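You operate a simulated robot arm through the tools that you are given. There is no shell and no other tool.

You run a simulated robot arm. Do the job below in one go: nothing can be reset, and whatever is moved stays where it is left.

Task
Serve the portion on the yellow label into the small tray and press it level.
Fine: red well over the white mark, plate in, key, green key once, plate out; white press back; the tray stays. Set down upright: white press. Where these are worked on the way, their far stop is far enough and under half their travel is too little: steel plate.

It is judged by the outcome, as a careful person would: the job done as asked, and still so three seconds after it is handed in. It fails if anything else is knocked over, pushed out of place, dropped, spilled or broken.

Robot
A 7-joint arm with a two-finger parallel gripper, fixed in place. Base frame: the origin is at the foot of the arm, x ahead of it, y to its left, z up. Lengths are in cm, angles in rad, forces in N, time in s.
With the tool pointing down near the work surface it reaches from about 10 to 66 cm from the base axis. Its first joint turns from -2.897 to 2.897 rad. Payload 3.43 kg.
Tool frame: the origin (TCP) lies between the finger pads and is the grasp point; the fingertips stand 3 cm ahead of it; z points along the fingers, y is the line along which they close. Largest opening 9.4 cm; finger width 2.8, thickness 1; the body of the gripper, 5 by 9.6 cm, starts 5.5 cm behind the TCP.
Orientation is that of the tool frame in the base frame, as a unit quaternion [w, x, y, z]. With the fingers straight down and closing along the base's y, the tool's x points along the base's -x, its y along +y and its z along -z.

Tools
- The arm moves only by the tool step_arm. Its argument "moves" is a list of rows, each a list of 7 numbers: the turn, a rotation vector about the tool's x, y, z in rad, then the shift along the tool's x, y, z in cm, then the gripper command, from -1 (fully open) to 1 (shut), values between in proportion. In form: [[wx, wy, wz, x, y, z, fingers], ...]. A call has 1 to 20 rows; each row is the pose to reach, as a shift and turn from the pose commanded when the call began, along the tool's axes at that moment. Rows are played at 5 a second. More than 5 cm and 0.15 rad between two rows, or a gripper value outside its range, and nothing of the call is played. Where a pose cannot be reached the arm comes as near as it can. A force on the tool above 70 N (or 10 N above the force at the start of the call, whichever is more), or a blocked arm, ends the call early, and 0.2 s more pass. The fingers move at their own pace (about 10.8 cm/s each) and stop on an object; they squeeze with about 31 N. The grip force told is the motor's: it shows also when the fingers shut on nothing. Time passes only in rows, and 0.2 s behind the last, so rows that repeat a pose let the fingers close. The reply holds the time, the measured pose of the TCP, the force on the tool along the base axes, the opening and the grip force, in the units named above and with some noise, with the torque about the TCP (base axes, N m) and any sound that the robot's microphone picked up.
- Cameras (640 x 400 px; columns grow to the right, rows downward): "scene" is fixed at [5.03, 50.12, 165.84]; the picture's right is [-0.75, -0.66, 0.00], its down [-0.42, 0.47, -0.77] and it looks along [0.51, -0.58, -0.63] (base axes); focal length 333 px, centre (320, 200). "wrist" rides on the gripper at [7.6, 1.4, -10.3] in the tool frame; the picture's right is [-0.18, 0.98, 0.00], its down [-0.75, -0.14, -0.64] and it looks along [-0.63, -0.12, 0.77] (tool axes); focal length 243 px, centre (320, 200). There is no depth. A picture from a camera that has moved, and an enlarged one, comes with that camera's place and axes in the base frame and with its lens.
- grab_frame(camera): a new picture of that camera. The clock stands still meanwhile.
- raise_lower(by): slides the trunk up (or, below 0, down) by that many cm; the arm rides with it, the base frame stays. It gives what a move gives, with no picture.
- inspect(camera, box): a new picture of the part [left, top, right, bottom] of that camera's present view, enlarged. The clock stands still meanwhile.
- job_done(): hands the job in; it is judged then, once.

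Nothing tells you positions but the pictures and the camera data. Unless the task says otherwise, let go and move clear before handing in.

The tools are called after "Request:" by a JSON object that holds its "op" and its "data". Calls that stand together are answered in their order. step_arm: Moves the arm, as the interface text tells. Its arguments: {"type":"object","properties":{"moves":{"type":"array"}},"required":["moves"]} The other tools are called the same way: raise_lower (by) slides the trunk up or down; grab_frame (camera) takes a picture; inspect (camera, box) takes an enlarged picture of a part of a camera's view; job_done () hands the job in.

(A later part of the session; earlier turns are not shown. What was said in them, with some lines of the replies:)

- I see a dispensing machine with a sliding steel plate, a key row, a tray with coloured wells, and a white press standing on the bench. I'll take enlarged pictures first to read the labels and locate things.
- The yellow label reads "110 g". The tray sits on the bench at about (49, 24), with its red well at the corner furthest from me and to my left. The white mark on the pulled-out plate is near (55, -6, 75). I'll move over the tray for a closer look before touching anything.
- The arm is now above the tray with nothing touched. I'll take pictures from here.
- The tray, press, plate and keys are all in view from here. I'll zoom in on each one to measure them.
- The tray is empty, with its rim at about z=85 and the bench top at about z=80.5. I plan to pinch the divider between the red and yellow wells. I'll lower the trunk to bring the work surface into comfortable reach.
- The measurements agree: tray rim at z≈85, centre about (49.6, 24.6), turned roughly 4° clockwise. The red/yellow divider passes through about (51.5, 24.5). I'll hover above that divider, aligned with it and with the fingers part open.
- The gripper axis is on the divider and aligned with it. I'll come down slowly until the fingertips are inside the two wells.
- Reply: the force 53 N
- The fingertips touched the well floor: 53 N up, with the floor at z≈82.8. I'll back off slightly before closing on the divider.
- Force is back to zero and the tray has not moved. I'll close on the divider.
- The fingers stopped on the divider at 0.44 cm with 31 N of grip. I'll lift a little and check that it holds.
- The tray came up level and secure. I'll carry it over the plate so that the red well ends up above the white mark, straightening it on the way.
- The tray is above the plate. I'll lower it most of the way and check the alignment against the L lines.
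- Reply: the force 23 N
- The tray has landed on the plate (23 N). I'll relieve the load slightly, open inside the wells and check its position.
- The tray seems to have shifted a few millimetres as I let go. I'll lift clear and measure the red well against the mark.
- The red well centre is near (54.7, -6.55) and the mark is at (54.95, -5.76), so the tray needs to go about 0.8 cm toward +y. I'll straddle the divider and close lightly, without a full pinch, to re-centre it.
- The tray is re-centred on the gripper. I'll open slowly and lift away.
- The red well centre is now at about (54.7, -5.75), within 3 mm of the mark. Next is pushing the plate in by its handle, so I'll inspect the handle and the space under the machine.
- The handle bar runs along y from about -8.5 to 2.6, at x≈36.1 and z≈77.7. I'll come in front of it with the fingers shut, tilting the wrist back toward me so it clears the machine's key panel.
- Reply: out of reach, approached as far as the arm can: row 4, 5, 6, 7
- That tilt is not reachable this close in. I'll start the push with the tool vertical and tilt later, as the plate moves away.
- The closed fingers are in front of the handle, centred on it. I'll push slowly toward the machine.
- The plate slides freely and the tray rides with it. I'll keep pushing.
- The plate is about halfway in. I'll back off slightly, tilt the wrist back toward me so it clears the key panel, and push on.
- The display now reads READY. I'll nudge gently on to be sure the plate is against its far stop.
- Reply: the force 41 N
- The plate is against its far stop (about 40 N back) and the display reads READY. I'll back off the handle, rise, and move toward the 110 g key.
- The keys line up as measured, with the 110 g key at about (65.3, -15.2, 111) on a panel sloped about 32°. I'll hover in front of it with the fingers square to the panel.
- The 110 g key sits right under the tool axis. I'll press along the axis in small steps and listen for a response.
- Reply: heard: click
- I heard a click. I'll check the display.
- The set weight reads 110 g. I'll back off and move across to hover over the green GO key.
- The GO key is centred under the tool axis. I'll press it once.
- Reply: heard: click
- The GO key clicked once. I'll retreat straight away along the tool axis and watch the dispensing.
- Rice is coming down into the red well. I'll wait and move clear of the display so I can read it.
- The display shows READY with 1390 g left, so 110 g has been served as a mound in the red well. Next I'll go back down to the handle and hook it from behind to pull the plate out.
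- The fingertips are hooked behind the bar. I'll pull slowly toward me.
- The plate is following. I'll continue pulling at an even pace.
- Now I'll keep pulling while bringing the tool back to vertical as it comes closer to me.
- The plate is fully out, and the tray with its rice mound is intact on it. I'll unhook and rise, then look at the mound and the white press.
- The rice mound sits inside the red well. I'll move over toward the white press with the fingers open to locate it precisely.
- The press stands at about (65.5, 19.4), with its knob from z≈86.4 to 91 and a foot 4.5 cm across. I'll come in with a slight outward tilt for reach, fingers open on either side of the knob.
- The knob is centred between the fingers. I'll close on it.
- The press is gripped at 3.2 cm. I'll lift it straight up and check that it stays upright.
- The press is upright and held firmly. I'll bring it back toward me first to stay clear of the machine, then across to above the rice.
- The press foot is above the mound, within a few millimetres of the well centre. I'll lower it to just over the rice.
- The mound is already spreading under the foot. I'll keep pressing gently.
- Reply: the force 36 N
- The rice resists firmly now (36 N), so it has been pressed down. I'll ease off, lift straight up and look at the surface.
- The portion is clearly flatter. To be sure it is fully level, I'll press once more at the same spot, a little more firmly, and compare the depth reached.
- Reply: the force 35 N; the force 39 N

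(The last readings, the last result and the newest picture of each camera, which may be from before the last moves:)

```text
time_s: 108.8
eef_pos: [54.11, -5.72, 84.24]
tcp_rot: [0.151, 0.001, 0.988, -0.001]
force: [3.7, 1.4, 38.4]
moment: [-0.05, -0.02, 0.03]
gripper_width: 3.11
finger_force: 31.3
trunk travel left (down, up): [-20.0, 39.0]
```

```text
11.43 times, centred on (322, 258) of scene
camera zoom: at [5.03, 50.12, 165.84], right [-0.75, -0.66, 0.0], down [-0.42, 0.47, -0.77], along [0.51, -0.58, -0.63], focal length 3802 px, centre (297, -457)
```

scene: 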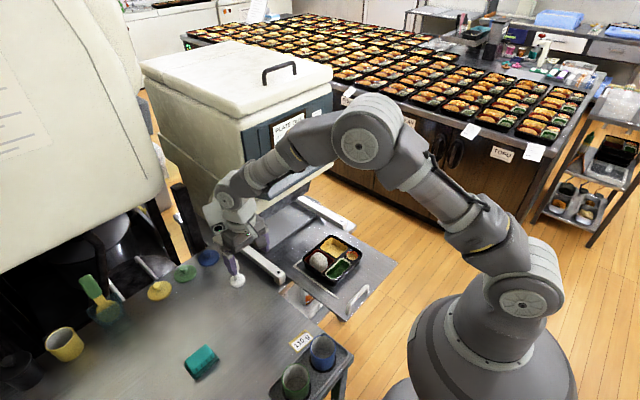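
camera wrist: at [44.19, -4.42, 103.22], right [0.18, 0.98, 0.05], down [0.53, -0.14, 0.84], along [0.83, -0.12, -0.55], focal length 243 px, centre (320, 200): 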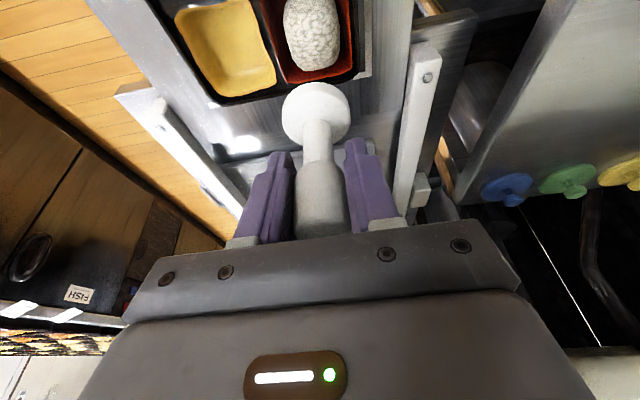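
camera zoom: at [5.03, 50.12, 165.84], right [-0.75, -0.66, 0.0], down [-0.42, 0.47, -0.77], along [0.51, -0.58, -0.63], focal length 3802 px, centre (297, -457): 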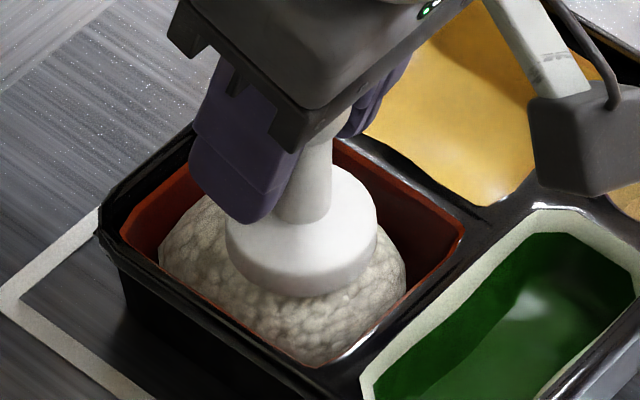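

The depth is unchanged at 35–38 N, so the portion is level with the foot. I'll lift off and look.

Request:
{"op": "step_arm", "data": {"moves": [[0, 0, 0, -0.12, 0, -0.38, 1], [0, 0, 0, -0.3, 0, -0.95, 1], [0, 0, 0, -0.59, 0, -1.9, 1], [0, 0, 0, -1.19, 0, -3.8, 1], [0, 0, 0, -2.08, 0, -6.7, 1], [0, 0, 0, -2.97, 0, -9.55, 1], [0, 0, 0, -3.32, 0, -10.7, 1], [0, 0, 0, -3.32, 0, -10.7, 1]]}}

Request:
{"op": "inspect", "data": {"camera": "scene", "box": [290, 210, 350, 280]}}

Request:
{"op": "grab_frame", "data": {"camera": "wrist"}}

```text
time_s: 110.6
eef_pos: [54.44, -5.88, 95.51]
tcp_rot: [0.149, 0.0, 0.989, 0.0]
force: [-0.4, 0.5, -1.7]
moment: [-0.01, 0.01, -0.01]
gripper_width: 3.13
finger_force: 30.8
trunk travel left (down, up): [-20.0, 39.0]
```

```text
5.71 times, centred on (320, 245) of scene
camera zoom: at [5.03, 50.12, 165.84], right [-0.75, -0.66, 0.0], down [-0.42, 0.47, -0.77], along [0.51, -0.58, -0.63], focal length 1901 px, centre (320, -57)
```

zoom: 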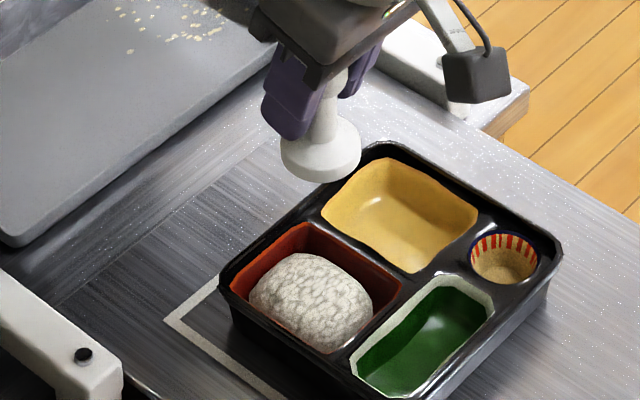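

```text
taken
camera wrist: at [44.11, -4.41, 103.18], right [0.18, 0.98, 0.05], down [0.53, -0.14, 0.84], along [0.83, -0.12, -0.55], focal length 243 px, centre (320, 200)
```

wrist: 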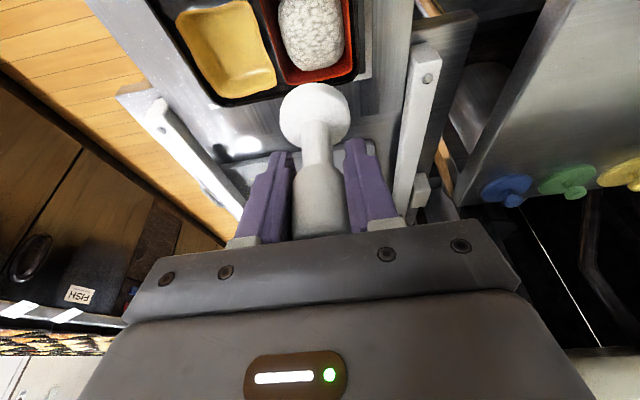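

The press has not slipped in the grip. Before putting it back, I'll look at the rice from a lower angle to judge how level it is.

Request:
{"op": "step_arm", "data": {"moves": [[0, 0, 0, 3, -2, -0.9, 1], [0, 0, 0, 6, -4, -1.8, 1], [0, 0, 0, 9, -6, -2.8, 1], [0, 0, 0, 12, -8, -3.7, 1], [0, 0, 0, 14, -9, -4.3, 1], [0, 0, 0, 14.6, -9, -2.4, 1], [0, 0, 0, 14.6, -9, -2.4, 1]]}}

Request:
{"op": "grab_frame", "data": {"camera": "wrist"}}

```text
time_s: 112.2
eef_pos: [39.7, -14.74, 93.35]
tcp_rot: [0.149, 0.0, 0.989, 0.0]
force: [0.3, -0.8, -2.5]
moment: [0.01, 0.0, 0.02]
gripper_width: 3.12
finger_force: 30.8
trunk travel left (down, up): [-20.0, 39.0]
```

```text
taken
camera wrist: at [29.28, -13.26, 101.01], right [0.18, 0.98, 0.05], down [0.53, -0.14, 0.84], along [0.83, -0.12, -0.55], focal length 243 px, centre (320, 200)
```

wrist: 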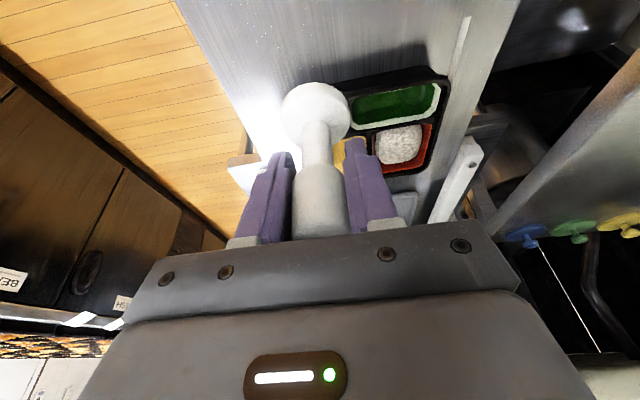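

Request:
{"op": "inspect", "data": {"camera": "wrist", "box": [340, 90, 460, 190]}}

```text
4.00 times, centred on (400, 140) of wrist
camera zoom: at [29.28, -13.26, 101.01], right [0.18, 0.98, 0.05], down [0.53, -0.14, 0.84], along [0.83, -0.12, -0.55], focal length 970 px, centre (0, 440)
```

zoom: 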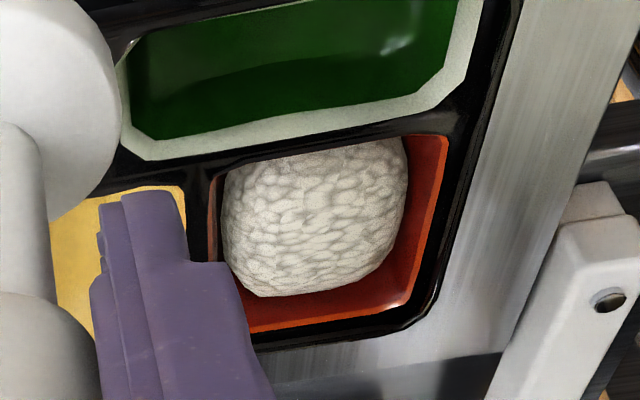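

The portion fills the well as an even, flattened layer. Now I'll take the press back to its spot on the bench, along the same safe route.

Request:
{"op": "step_arm", "data": {"moves": [[0, 0, 0, -2.21, 3, -0.36, 1], [0, 0, 0, -4.41, 6, -0.72, 1], [0, 0, 0, -6.38, 9.5, -0.32, 1], [0, 0, 0, -8.29, 13, 0.27, 1], [0, 0, 0, -10.2, 16.5, 0.86, 1], [0, 0, 0, -12.11, 20, 1.46, 1], [0, 0, 0, -13.54, 23.5, 1.9, 1], [0, 0, 0, -14.69, 27, 2.26, 1], [0, 0, 0, -14.69, 30.5, 2.26, 1], [0, 0, 0, -14.69, 34.1, 2.26, 1], [0, 0, 0, -18.03, 34.1, 3.3, 1], [0, 0, 0, -21.38, 34.1, 4.33, 1], [0, 0, 0, -25.14, 34.1, 5.5, 1], [0, 0, 0, -25.14, 34.1, 5.5, 1]]}}

Request:
{"op": "step_arm", "data": {"moves": [[0, 0, 0, 0, 0, 0, 1]]}}

Request:
{"op": "inspect", "data": {"camera": "scene", "box": [190, 190, 310, 310]}}

Request:
{"op": "grab_frame", "data": {"camera": "wrist"}}

```text
time_s: 115.2
eef_pos: [65.01, 19.39, 95.65]
tcp_rot: [0.149, 0.0, 0.989, 0.0]
force: [0.7, 0.2, -1.9]
moment: [-0.01, -0.01, -0.02]
gripper_width: 3.12
finger_force: 30.7
trunk travel left (down, up): [-20.0, 39.0]
```

```text
time_s: 115.6
eef_pos: [65.12, 19.21, 95.71]
tcp_rot: [0.15, 0.0, 0.989, 0.0]
force: [-0.1, -0.2, -0.8]
moment: [-0.02, -0.02, -0.01]
gripper_width: 3.11
finger_force: 30.9
trunk travel left (down, up): [-20.0, 39.0]
```

```text
3.33 times, centred on (250, 250) of scene
camera zoom: at [5.03, 50.12, 165.84], right [-0.75, -0.66, 0.0], down [-0.42, 0.47, -0.77], along [0.51, -0.58, -0.63], focal length 1109 px, centre (553, 33)
```

zoom: 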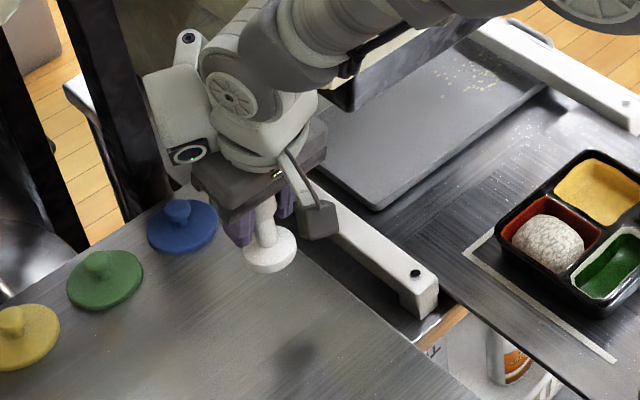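

```text
taken
camera wrist: at [54.74, 20.79, 103.35], right [0.18, 0.98, 0.05], down [0.53, -0.14, 0.84], along [0.83, -0.12, -0.55], focal length 243 px, centre (320, 200)
```

wrist: 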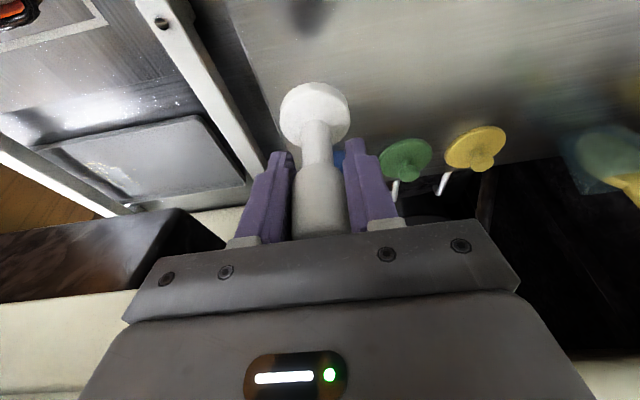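

Request:
{"op": "step_arm", "data": {"moves": [[0, 0, 0, -0.38, 0.12, 0.12, 1], [0, 0, 0, 0.06, 0.12, 1.55, 1], [0, 0, 0, 0.51, 0.12, 2.98, 1], [0, 0, 0, 0.95, 0.12, 4.42, 1], [0, 0, 0, 1.34, 0.12, 5.66, 1], [0, 0, 0, 1.48, 0.12, 6.13, 1], [0, 0, 0, 1.48, 0.12, 6.13, 1]]}}

Request:
{"op": "inspect", "data": {"camera": "scene", "box": [190, 210, 290, 310]}}

```text
time_s: 117.2
eef_pos: [65.91, 19.52, 89.1]
tcp_rot: [0.15, 0.0, 0.989, 0.0]
force: [-0.6, 0.0, -1.2]
moment: [0.0, 0.04, -0.02]
gripper_width: 3.11
finger_force: 31.0
trunk travel left (down, up): [-20.0, 39.0]
```

```text
4.00 times, centred on (240, 260) of scene
camera zoom: at [5.03, 50.12, 165.84], right [-0.75, -0.66, 0.0], down [-0.42, 0.47, -0.77], along [0.51, -0.58, -0.63], focal length 1331 px, centre (640, -40)
```

zoom: 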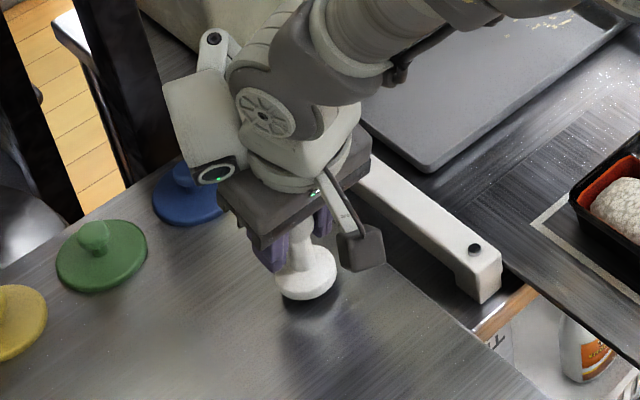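

Request:
{"op": "step_arm", "data": {"moves": [[0, 0, 0, 0.43, -0.15, -0.13, 1], [0, 0, 0, 0.43, -0.15, -0.13, 1]]}}

Request:
{"op": "step_arm", "data": {"moves": [[0, 0, 0, 0, 0, 0, 1]]}}

Request:
{"op": "step_arm", "data": {"moves": [[0, 0, 0, 0, 0, 0, 1]]}}

Request:
{"op": "inspect", "data": {"camera": "scene", "box": [190, 210, 290, 310]}}

```text
time_s: 117.8
eef_pos: [65.44, 19.39, 89.19]
tcp_rot: [0.15, -0.001, 0.989, 0.001]
force: [-1.0, 0.0, -0.6]
moment: [-0.03, -0.01, -0.04]
gripper_width: 3.07
finger_force: 31.0
trunk travel left (down, up): [-20.0, 39.0]
```

```text
time_s: 118.2
eef_pos: [65.35, 19.41, 89.14]
tcp_rot: [0.149, 0.001, 0.989, 0.0]
force: [-0.8, 0.2, -1.5]
moment: [0.02, 0.01, 0.0]
gripper_width: 3.08
finger_force: 31.8
trunk travel left (down, up): [-20.0, 39.0]
```

```text
time_s: 118.6
eef_pos: [65.49, 19.37, 89.21]
tcp_rot: [0.149, 0.0, 0.989, 0.0]
force: [-0.2, 0.8, -2.3]
moment: [0.0, -0.02, -0.03]
gripper_width: 3.09
finger_force: 30.5
trunk travel left (down, up): [-20.0, 39.0]
```

```text
4.00 times, centred on (240, 260) of scene
camera zoom: at [5.03, 50.12, 165.84], right [-0.75, -0.66, 0.0], down [-0.42, 0.47, -0.77], along [0.51, -0.58, -0.63], focal length 1331 px, centre (640, -40)
```

zoom: 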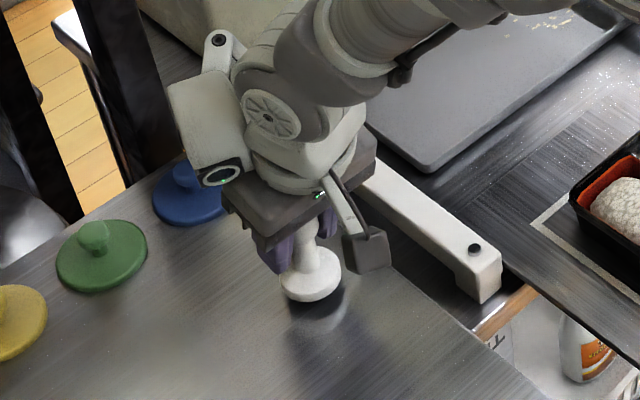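

The press is directly above its old spot. I'll lower it in fine steps until the foot touches the bench.

Request:
{"op": "step_arm", "data": {"moves": [[0, 0, 0, 0.09, 0, 0.29, 1], [0, 0, 0, 0.15, 0, 0.48, 1], [0, 0, 0, 0.15, 0, 0.48, 1]]}}

Request:
{"op": "step_arm", "data": {"moves": [[0, 0, 0, 0.06, 0, 0.19, 1], [0, 0, 0, 0.06, 0, 0.19, 1]]}}

```text
time_s: 119.4
eef_pos: [65.42, 19.28, 88.63]
tcp_rot: [0.149, 0.0, 0.989, 0.0]
force: [0.2, 0.2, -1.6]
moment: [0.01, 0.0, -0.02]
gripper_width: 3.09
finger_force: 31.2
trunk travel left (down, up): [-20.0, 39.0]
```

```text
time_s: 120.0
eef_pos: [65.49, 19.32, 88.33]
tcp_rot: [0.15, 0.001, 0.989, 0.0]
force: [1.1, 0.1, -1.7]
moment: [0.0, -0.01, -0.03]
gripper_width: 3.08
finger_force: 30.8
trunk travel left (down, up): [-20.0, 39.0]
```

Request:
{"op": "step_arm", "data": {"moves": [[0, 0, 0, 0.05, 0, 0.15, 1], [0, 0, 0, 0.05, 0, 0.15, 1]]}}

Request:
{"op": "inspect", "data": {"camera": "scene", "box": [190, 210, 290, 310]}}

```text
time_s: 120.6
eef_pos: [65.3, 19.43, 88.27]
tcp_rot: [0.149, 0.0, 0.989, 0.0]
force: [0.8, -0.6, -1.4]
moment: [-0.01, 0.02, 0.0]
gripper_width: 3.1
finger_force: 30.3
trunk travel left (down, up): [-20.0, 39.0]
```

```text
4.00 times, centred on (240, 260) of scene
camera zoom: at [5.03, 50.12, 165.84], right [-0.75, -0.66, 0.0], down [-0.42, 0.47, -0.77], along [0.51, -0.58, -0.63], focal length 1331 px, centre (640, -40)
```

zoom: 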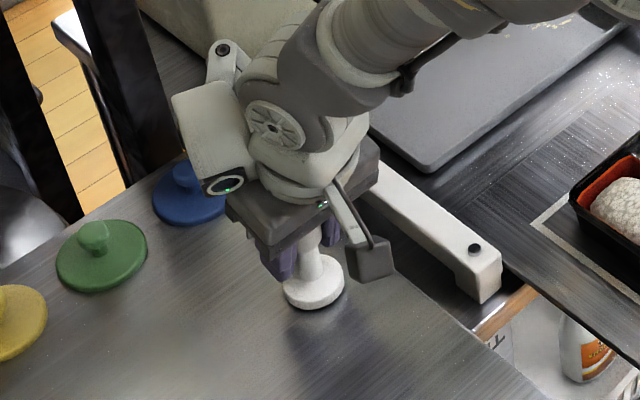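

Request:
{"op": "step_arm", "data": {"moves": [[0, 0, 0, -0.14, 0.13, 0.04, 1], [0, 0, 0, -0.09, 0.13, 0.18, 1], [0, 0, 0, -0.09, 0.13, 0.18, 1]]}}

Request:
{"op": "step_arm", "data": {"moves": [[0, 0, 0, 0.045, 0, 0.14, 1], [0, 0, 0, 0.045, 0, 0.14, 1]]}}

```text
time_s: 121.4
eef_pos: [65.49, 19.61, 88.13]
tcp_rot: [0.15, 0.0, 0.989, 0.0]
force: [-0.1, 0.8, -0.9]
moment: [0.01, 0.01, -0.03]
gripper_width: 3.08
finger_force: 31.4
trunk travel left (down, up): [-20.0, 39.0]
```

```text
time_s: 122.0
eef_pos: [65.47, 19.55, 88.01]
tcp_rot: [0.149, 0.0, 0.989, 0.0]
force: [0.0, 0.4, 3.4]
moment: [0.02, 0.14, 0.03]
gripper_width: 3.11
finger_force: 31.2
trunk travel left (down, up): [-20.0, 39.0]
```

Request:
{"op": "step_arm", "data": {"moves": [[0, 0, 0, 0.03, 0, 0.1, 1], [0, 0, 0, 0.03, 0, 0.1, 1]]}}

Request:
{"op": "inspect", "data": {"camera": "scene", "box": [190, 210, 290, 310]}}

Request:
{"op": "grab_frame", "data": {"camera": "wrist"}}

```text
time_s: 122.6
eef_pos: [65.47, 19.55, 88.05]
tcp_rot: [0.15, 0.0, 0.989, 0.0]
force: [-0.9, 2.4, 11.2]
moment: [-0.01, 0.18, -0.01]
gripper_width: 3.07
finger_force: 30.7
trunk travel left (down, up): [-20.0, 39.0]
```

```text
4.00 times, centred on (240, 260) of scene
camera zoom: at [5.03, 50.12, 165.84], right [-0.75, -0.66, 0.0], down [-0.42, 0.47, -0.77], along [0.51, -0.58, -0.63], focal length 1331 px, centre (640, -40)
```

zoom: 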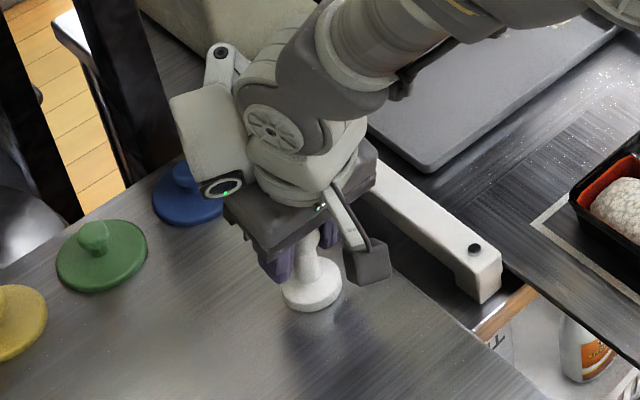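

```text
taken
camera wrist: at [55.07, 20.97, 95.69], right [0.18, 0.98, 0.06], down [0.53, -0.14, 0.84], along [0.83, -0.12, -0.54], focal length 243 px, centre (320, 200)
```

wrist: 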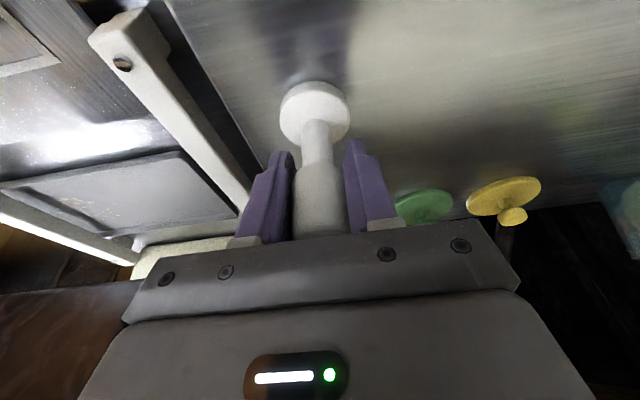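

The foot is flat on the bench at its original spot. I'll ease the load and open the fingers slowly.

Request:
{"op": "step_arm", "data": {"moves": [[0, 0, 0, -0.02, 0, -0.06, 1], [0, 0, 0, -0.02, 0, -0.06, 0.33], [0, 0, 0, -0.02, 0, -0.06, 0.28], [0, 0, 0, -0.02, 0, -0.06, 0.2], [0, 0, 0, -0.02, 0, -0.06, 0.1], [0, 0, 0, -0.02, 0, -0.06, 0], [0, 0, 0, -0.02, 0, -0.06, -0.3], [0, 0, 0, -0.02, 0, -0.06, -0.6], [0, 0, 0, -0.02, 0, -0.06, -1], [0, 0, 0, -0.02, 0, -0.06, -1]]}}

Request:
{"op": "inspect", "data": {"camera": "scene", "box": [190, 210, 290, 310]}}

Request:
{"op": "grab_frame", "data": {"camera": "wrist"}}

```text
time_s: 124.8
eef_pos: [65.49, 19.48, 88.01]
tcp_rot: [0.149, 0.001, 0.989, 0.0]
force: [0.3, -0.4, 0.4]
moment: [0.02, -0.04, 0.03]
gripper_width: 9.4
finger_force: 0.0
trunk travel left (down, up): [-20.0, 39.0]
```

```text
4.00 times, centred on (240, 260) of scene
camera zoom: at [5.03, 50.12, 165.84], right [-0.75, -0.66, 0.0], down [-0.42, 0.47, -0.77], along [0.51, -0.58, -0.63], focal length 1331 px, centre (640, -40)
```

zoom: 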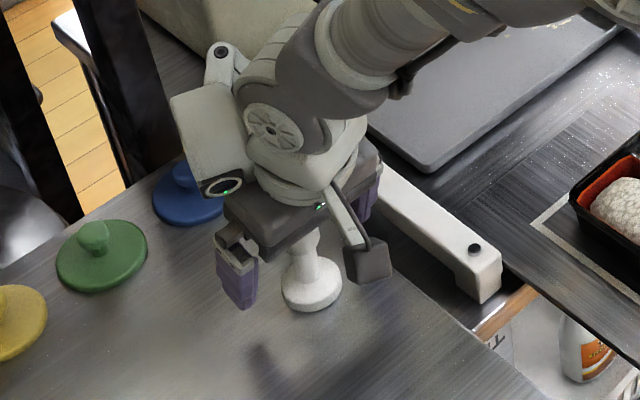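

```text
taken
camera wrist: at [55.12, 20.91, 95.7], right [0.18, 0.98, 0.05], down [0.53, -0.14, 0.84], along [0.83, -0.12, -0.55], focal length 243 px, centre (320, 200)
```

wrist: 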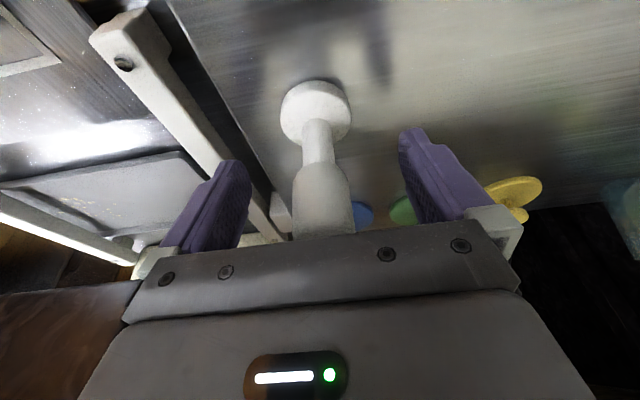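

The press stands upright on its own. I'll withdraw along the tool axis and rise clear.

Request:
{"op": "step_arm", "data": {"moves": [[0, 0, 0, 0, 0, -1, -1], [0, 0, 0, 0, 0, -3, -1], [0, 0, 0, 0, 0, -6, -1], [0, 0, 0, 0, 0, -9, -1], [0, 0, 0, 2, 0, -12, -1], [0, 0, 0, 5, 0, -15, -1], [0, 0, 0, 8, -1, -17, -1], [0, 0, 0, 11, -2, -19, -1], [0, 0, 0, 11, -2, -19, -1]]}}

Request:
{"op": "grab_frame", "data": {"camera": "wrist"}}

Request:
{"op": "grab_frame", "data": {"camera": "scene"}}

Request:
{"op": "inspect", "data": {"camera": "scene", "box": [190, 210, 290, 310]}}

Request:
{"op": "inspect", "data": {"camera": "scene", "box": [260, 210, 400, 330]}}

```text
time_s: 126.8
eef_pos: [49.51, 17.41, 103.02]
tcp_rot: [0.149, 0.0, 0.989, 0.0]
force: [-0.3, 0.1, -0.8]
moment: [0.01, -0.01, 0.02]
gripper_width: 9.4
finger_force: 0.0
trunk travel left (down, up): [-20.0, 39.0]
```

```text
taken
camera wrist: at [39.1, 18.9, 110.74], right [0.18, 0.98, 0.05], down [0.53, -0.14, 0.84], along [0.83, -0.12, -0.55], focal length 243 px, centre (320, 200)
```

wrist: 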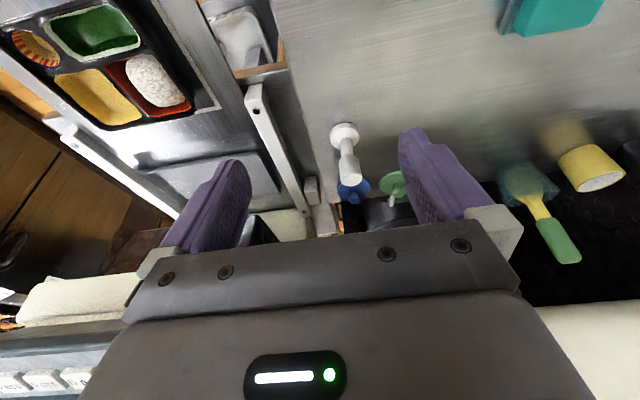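

```text
taken
```

scene: 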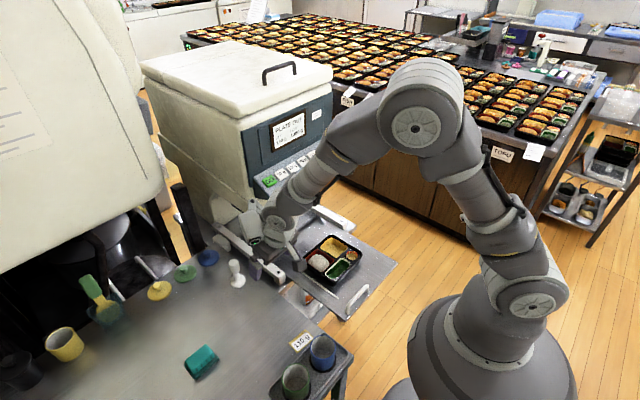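

```text
4.00 times, centred on (240, 260) of scene
camera zoom: at [5.03, 50.12, 165.84], right [-0.75, -0.66, 0.0], down [-0.42, 0.47, -0.77], along [0.51, -0.58, -0.63], focal length 1331 px, centre (640, -40)
```

zoom: 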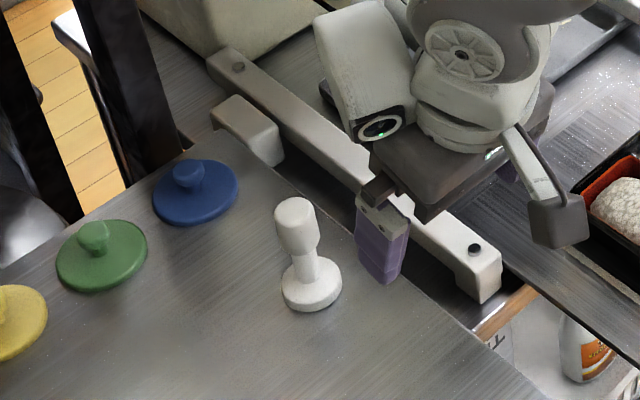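

```text
3.33 times, centred on (330, 270) of scene
camera zoom: at [5.03, 50.12, 165.84], right [-0.75, -0.66, 0.0], down [-0.42, 0.47, -0.77], along [0.51, -0.58, -0.63], focal length 1109 px, centre (287, -33)
```

zoom: 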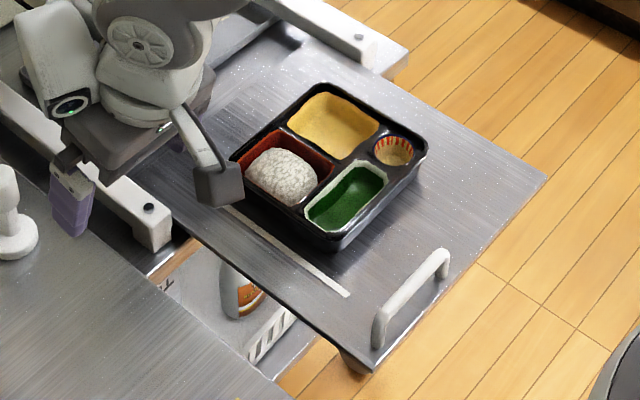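

The press is upright where it stood. I'll take a closer look at the rice and the display before deciding it is finished.

Request:
{"op": "inspect", "data": {"camera": "wrist", "box": [90, 30, 220, 130]}}

Request:
{"op": "inspect", "data": {"camera": "scene", "box": [300, 240, 345, 280]}}

Request:
{"op": "inspect", "data": {"camera": "scene", "box": [250, 95, 350, 195]}}

```text
4.00 times, centred on (155, 80) of wrist
camera zoom: at [39.1, 18.9, 110.74], right [0.18, 0.98, 0.05], down [0.53, -0.14, 0.84], along [0.83, -0.12, -0.55], focal length 970 px, centre (980, 680)
```

zoom: 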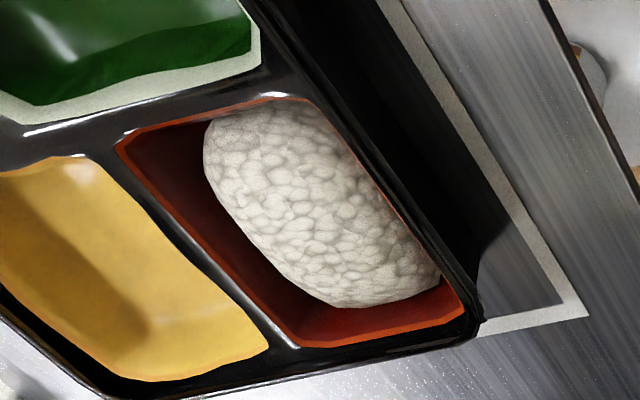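

```text
10.00 times, centred on (322, 260) of scene
camera zoom: at [5.03, 50.12, 165.84], right [-0.75, -0.66, 0.0], down [-0.42, 0.47, -0.77], along [0.51, -0.58, -0.63], focal length 3327 px, centre (295, -400)
```

zoom: 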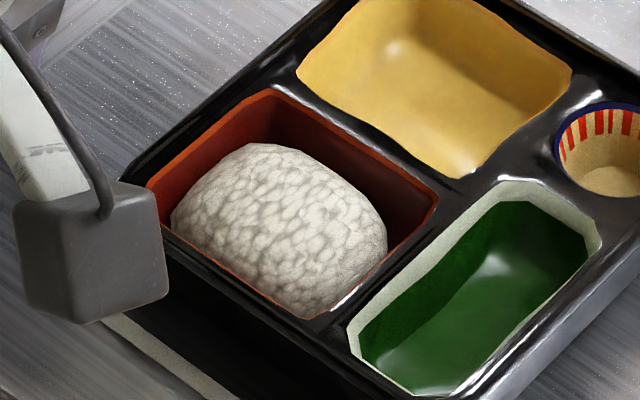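

```text
4.00 times, centred on (300, 145) of scene
camera zoom: at [5.03, 50.12, 165.84], right [-0.75, -0.66, 0.0], down [-0.42, 0.47, -0.77], along [0.51, -0.58, -0.63], focal length 1331 px, centre (400, 420)
```

zoom: 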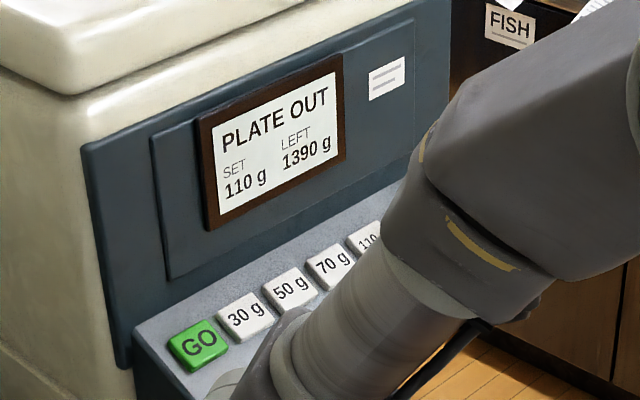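

The machine has logged exactly one 110 g serving. For a last check I'll look at the rice from a low angle to confirm its top is flat and level with the rim.

Request:
{"op": "step_arm", "data": {"moves": [[0, 0, 0, 1.2, -4, -0.4, -1], [0, 0, 0, 2.4, -8, -0.8, -1], [0, 0, 0, 3.6, -12, -1.2, -1], [0, 0, 0, 4.8, -16, -1.6, -1], [0, 0, 0, 6.0, -20, -1.9, -1], [0, -0.03, 0, 7.16, -23.4, -2.2, -1], [0, -0.06, 0, 8.3, -23.4, 1.4, -1], [0, -0.1, 0, 9.4, -23.4, 5.0, -1], [0, -0.15, 0, 10.6, -23.4, 8.7, -1], [0, -0.15, 0, 11.7, -23.4, 12.3, -1], [0, -0.15, 0, 12.5, -23.4, 15.0, -1], [0, -0.15, 0, 12.5, -23.4, 15.0, -1]]}}

Request:
{"op": "grab_frame", "data": {"camera": "wrist"}}

Request:
{"op": "inspect", "data": {"camera": "wrist", "box": [250, 120, 410, 230]}}

```text
time_s: 129.4
eef_pos: [41.58, -5.81, 84.71]
tcp_rot: [0.223, 0.0, 0.975, 0.0]
force: [0.6, -0.4, 0.7]
moment: [0.01, 0.02, -0.01]
gripper_width: 9.4
finger_force: 0.1
trunk travel left (down, up): [-20.0, 39.0]
```

```text
taken
camera wrist: at [30.24, -4.35, 90.73], right [0.17, 0.98, 0.08], down [0.4, -0.14, 0.91], along [0.9, -0.12, -0.42], focal length 243 px, centre (320, 200)
```

wrist: 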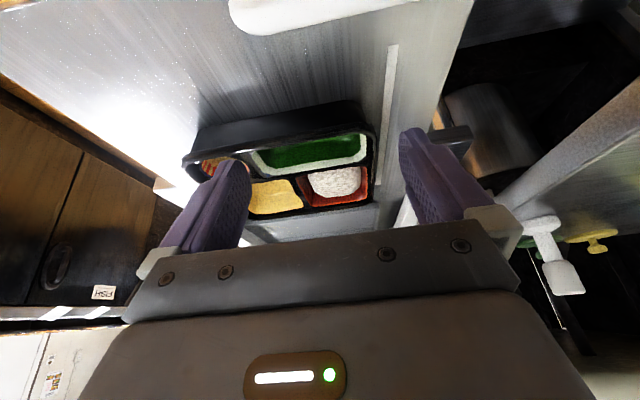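

```text
3.64 times, centred on (330, 175) of wrist
camera zoom: at [30.24, -4.35, 90.73], right [0.17, 0.98, 0.08], down [0.4, -0.14, 0.91], along [0.9, -0.12, -0.42], focal length 882 px, centre (284, 291)
```

zoom: 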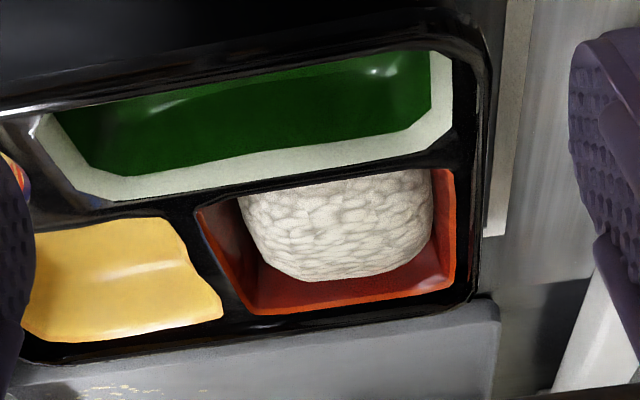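

The top is flat with the portion sitting just below the rim, the tray is on the pulled-out plate, and the press is back in place. I'll rise well clear of everything and take one last look.

Request:
{"op": "step_arm", "data": {"moves": [[0, 0, 0, -1.3, 0, -2.7, -1], [0, 0, 0, -3.0, 0, -6.3, -1], [0, 0, 0, -4.8, 0, -9.9, -1], [0, 0, 0, -6.5, 0, -13.5, -1], [0, 0.1, 0, -8.3, 0, -17.1, -1], [0, 0.2, 0, -10.0, 0, -20.7, -1], [0, 0.3, 0, -11.3, 0, -23.4, -1], [0, 0.4, 0, -11.3, 0, -23.4, -1], [0, 0.4, 0, -11.3, 0, -23.4, -1]]}}

Request:
{"op": "grab_frame", "data": {"camera": "scene"}}

Request:
{"op": "grab_frame", "data": {"camera": "wrist"}}

```text
time_s: 131.4
eef_pos: [42.06, -6.12, 111.16]
tcp_rot: [0.024, 0.0, 1.0, 0.001]
force: [0.4, 0.6, -0.1]
moment: [0.0, -0.01, 0.01]
gripper_width: 9.41
finger_force: 0.0
trunk travel left (down, up): [-20.0, 39.0]
```

```text
taken
```

scene: 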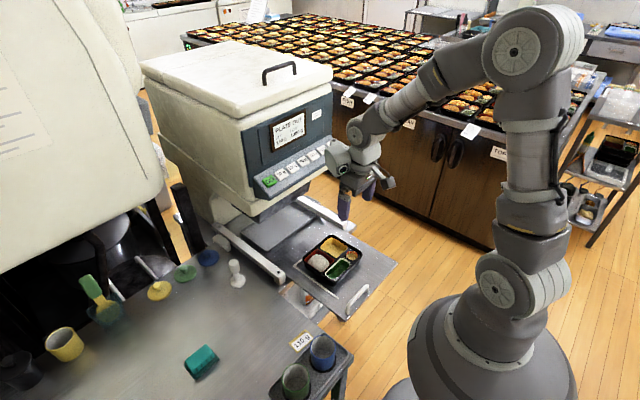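

```text
taken
camera wrist: at [33.86, -4.55, 121.08], right [0.18, 0.98, 0.01], down [0.72, -0.14, 0.68], along [0.67, -0.12, -0.73], focal length 243 px, centre (320, 200)
```

wrist: 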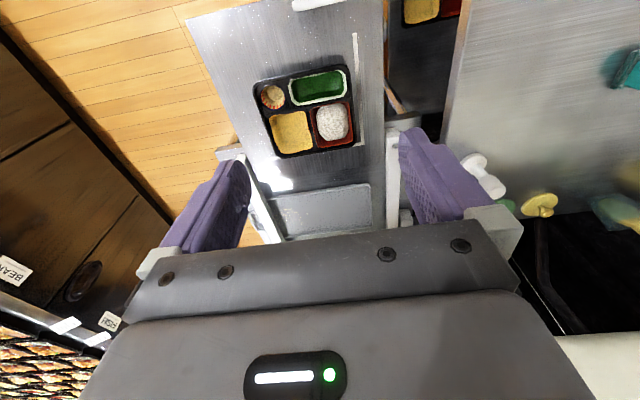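

The 110 g portion is pressed level in the red well and the tray is on the pulled-out plate. The press stands upright at its spot, the display shows PLATE OUT with one serving taken, and the arm is clear, so I'm handing the job in.

Request:
{"op": "job_done", "data": {}}

```text
The job is handed in.
```

The 110 g portion from the yellow label is in the red well of the small tray, pressed level, and I've handed the job in.

- **Tray:** I set the red well over the white mark, within about 3 mm. The tray slid nearly 1 cm as I first let go, so I re-centred it before pushing the plate in. It is still on the plate.
- **Plate:** I pushed it in to its far stop and pulled it back out. It now sits about 4 mm further out than where it started.
- **Keys:** I pressed the 110 g key, then the green GO key once. The display went from 1500 g left to 1390 g, so exactly one 110 g serving came out.
- **Pressing:** I pressed twice, until the rice pushed back at 35–38 N and would go no lower. From a low camera angle the top looks flat, with rounded edges, just below the rim.
- **White press:** It is back upright where it stood, to within a few millimetres.

In the last pictures nothing else looks moved, knocked over or spilled. The arm is clear with its fingers open.
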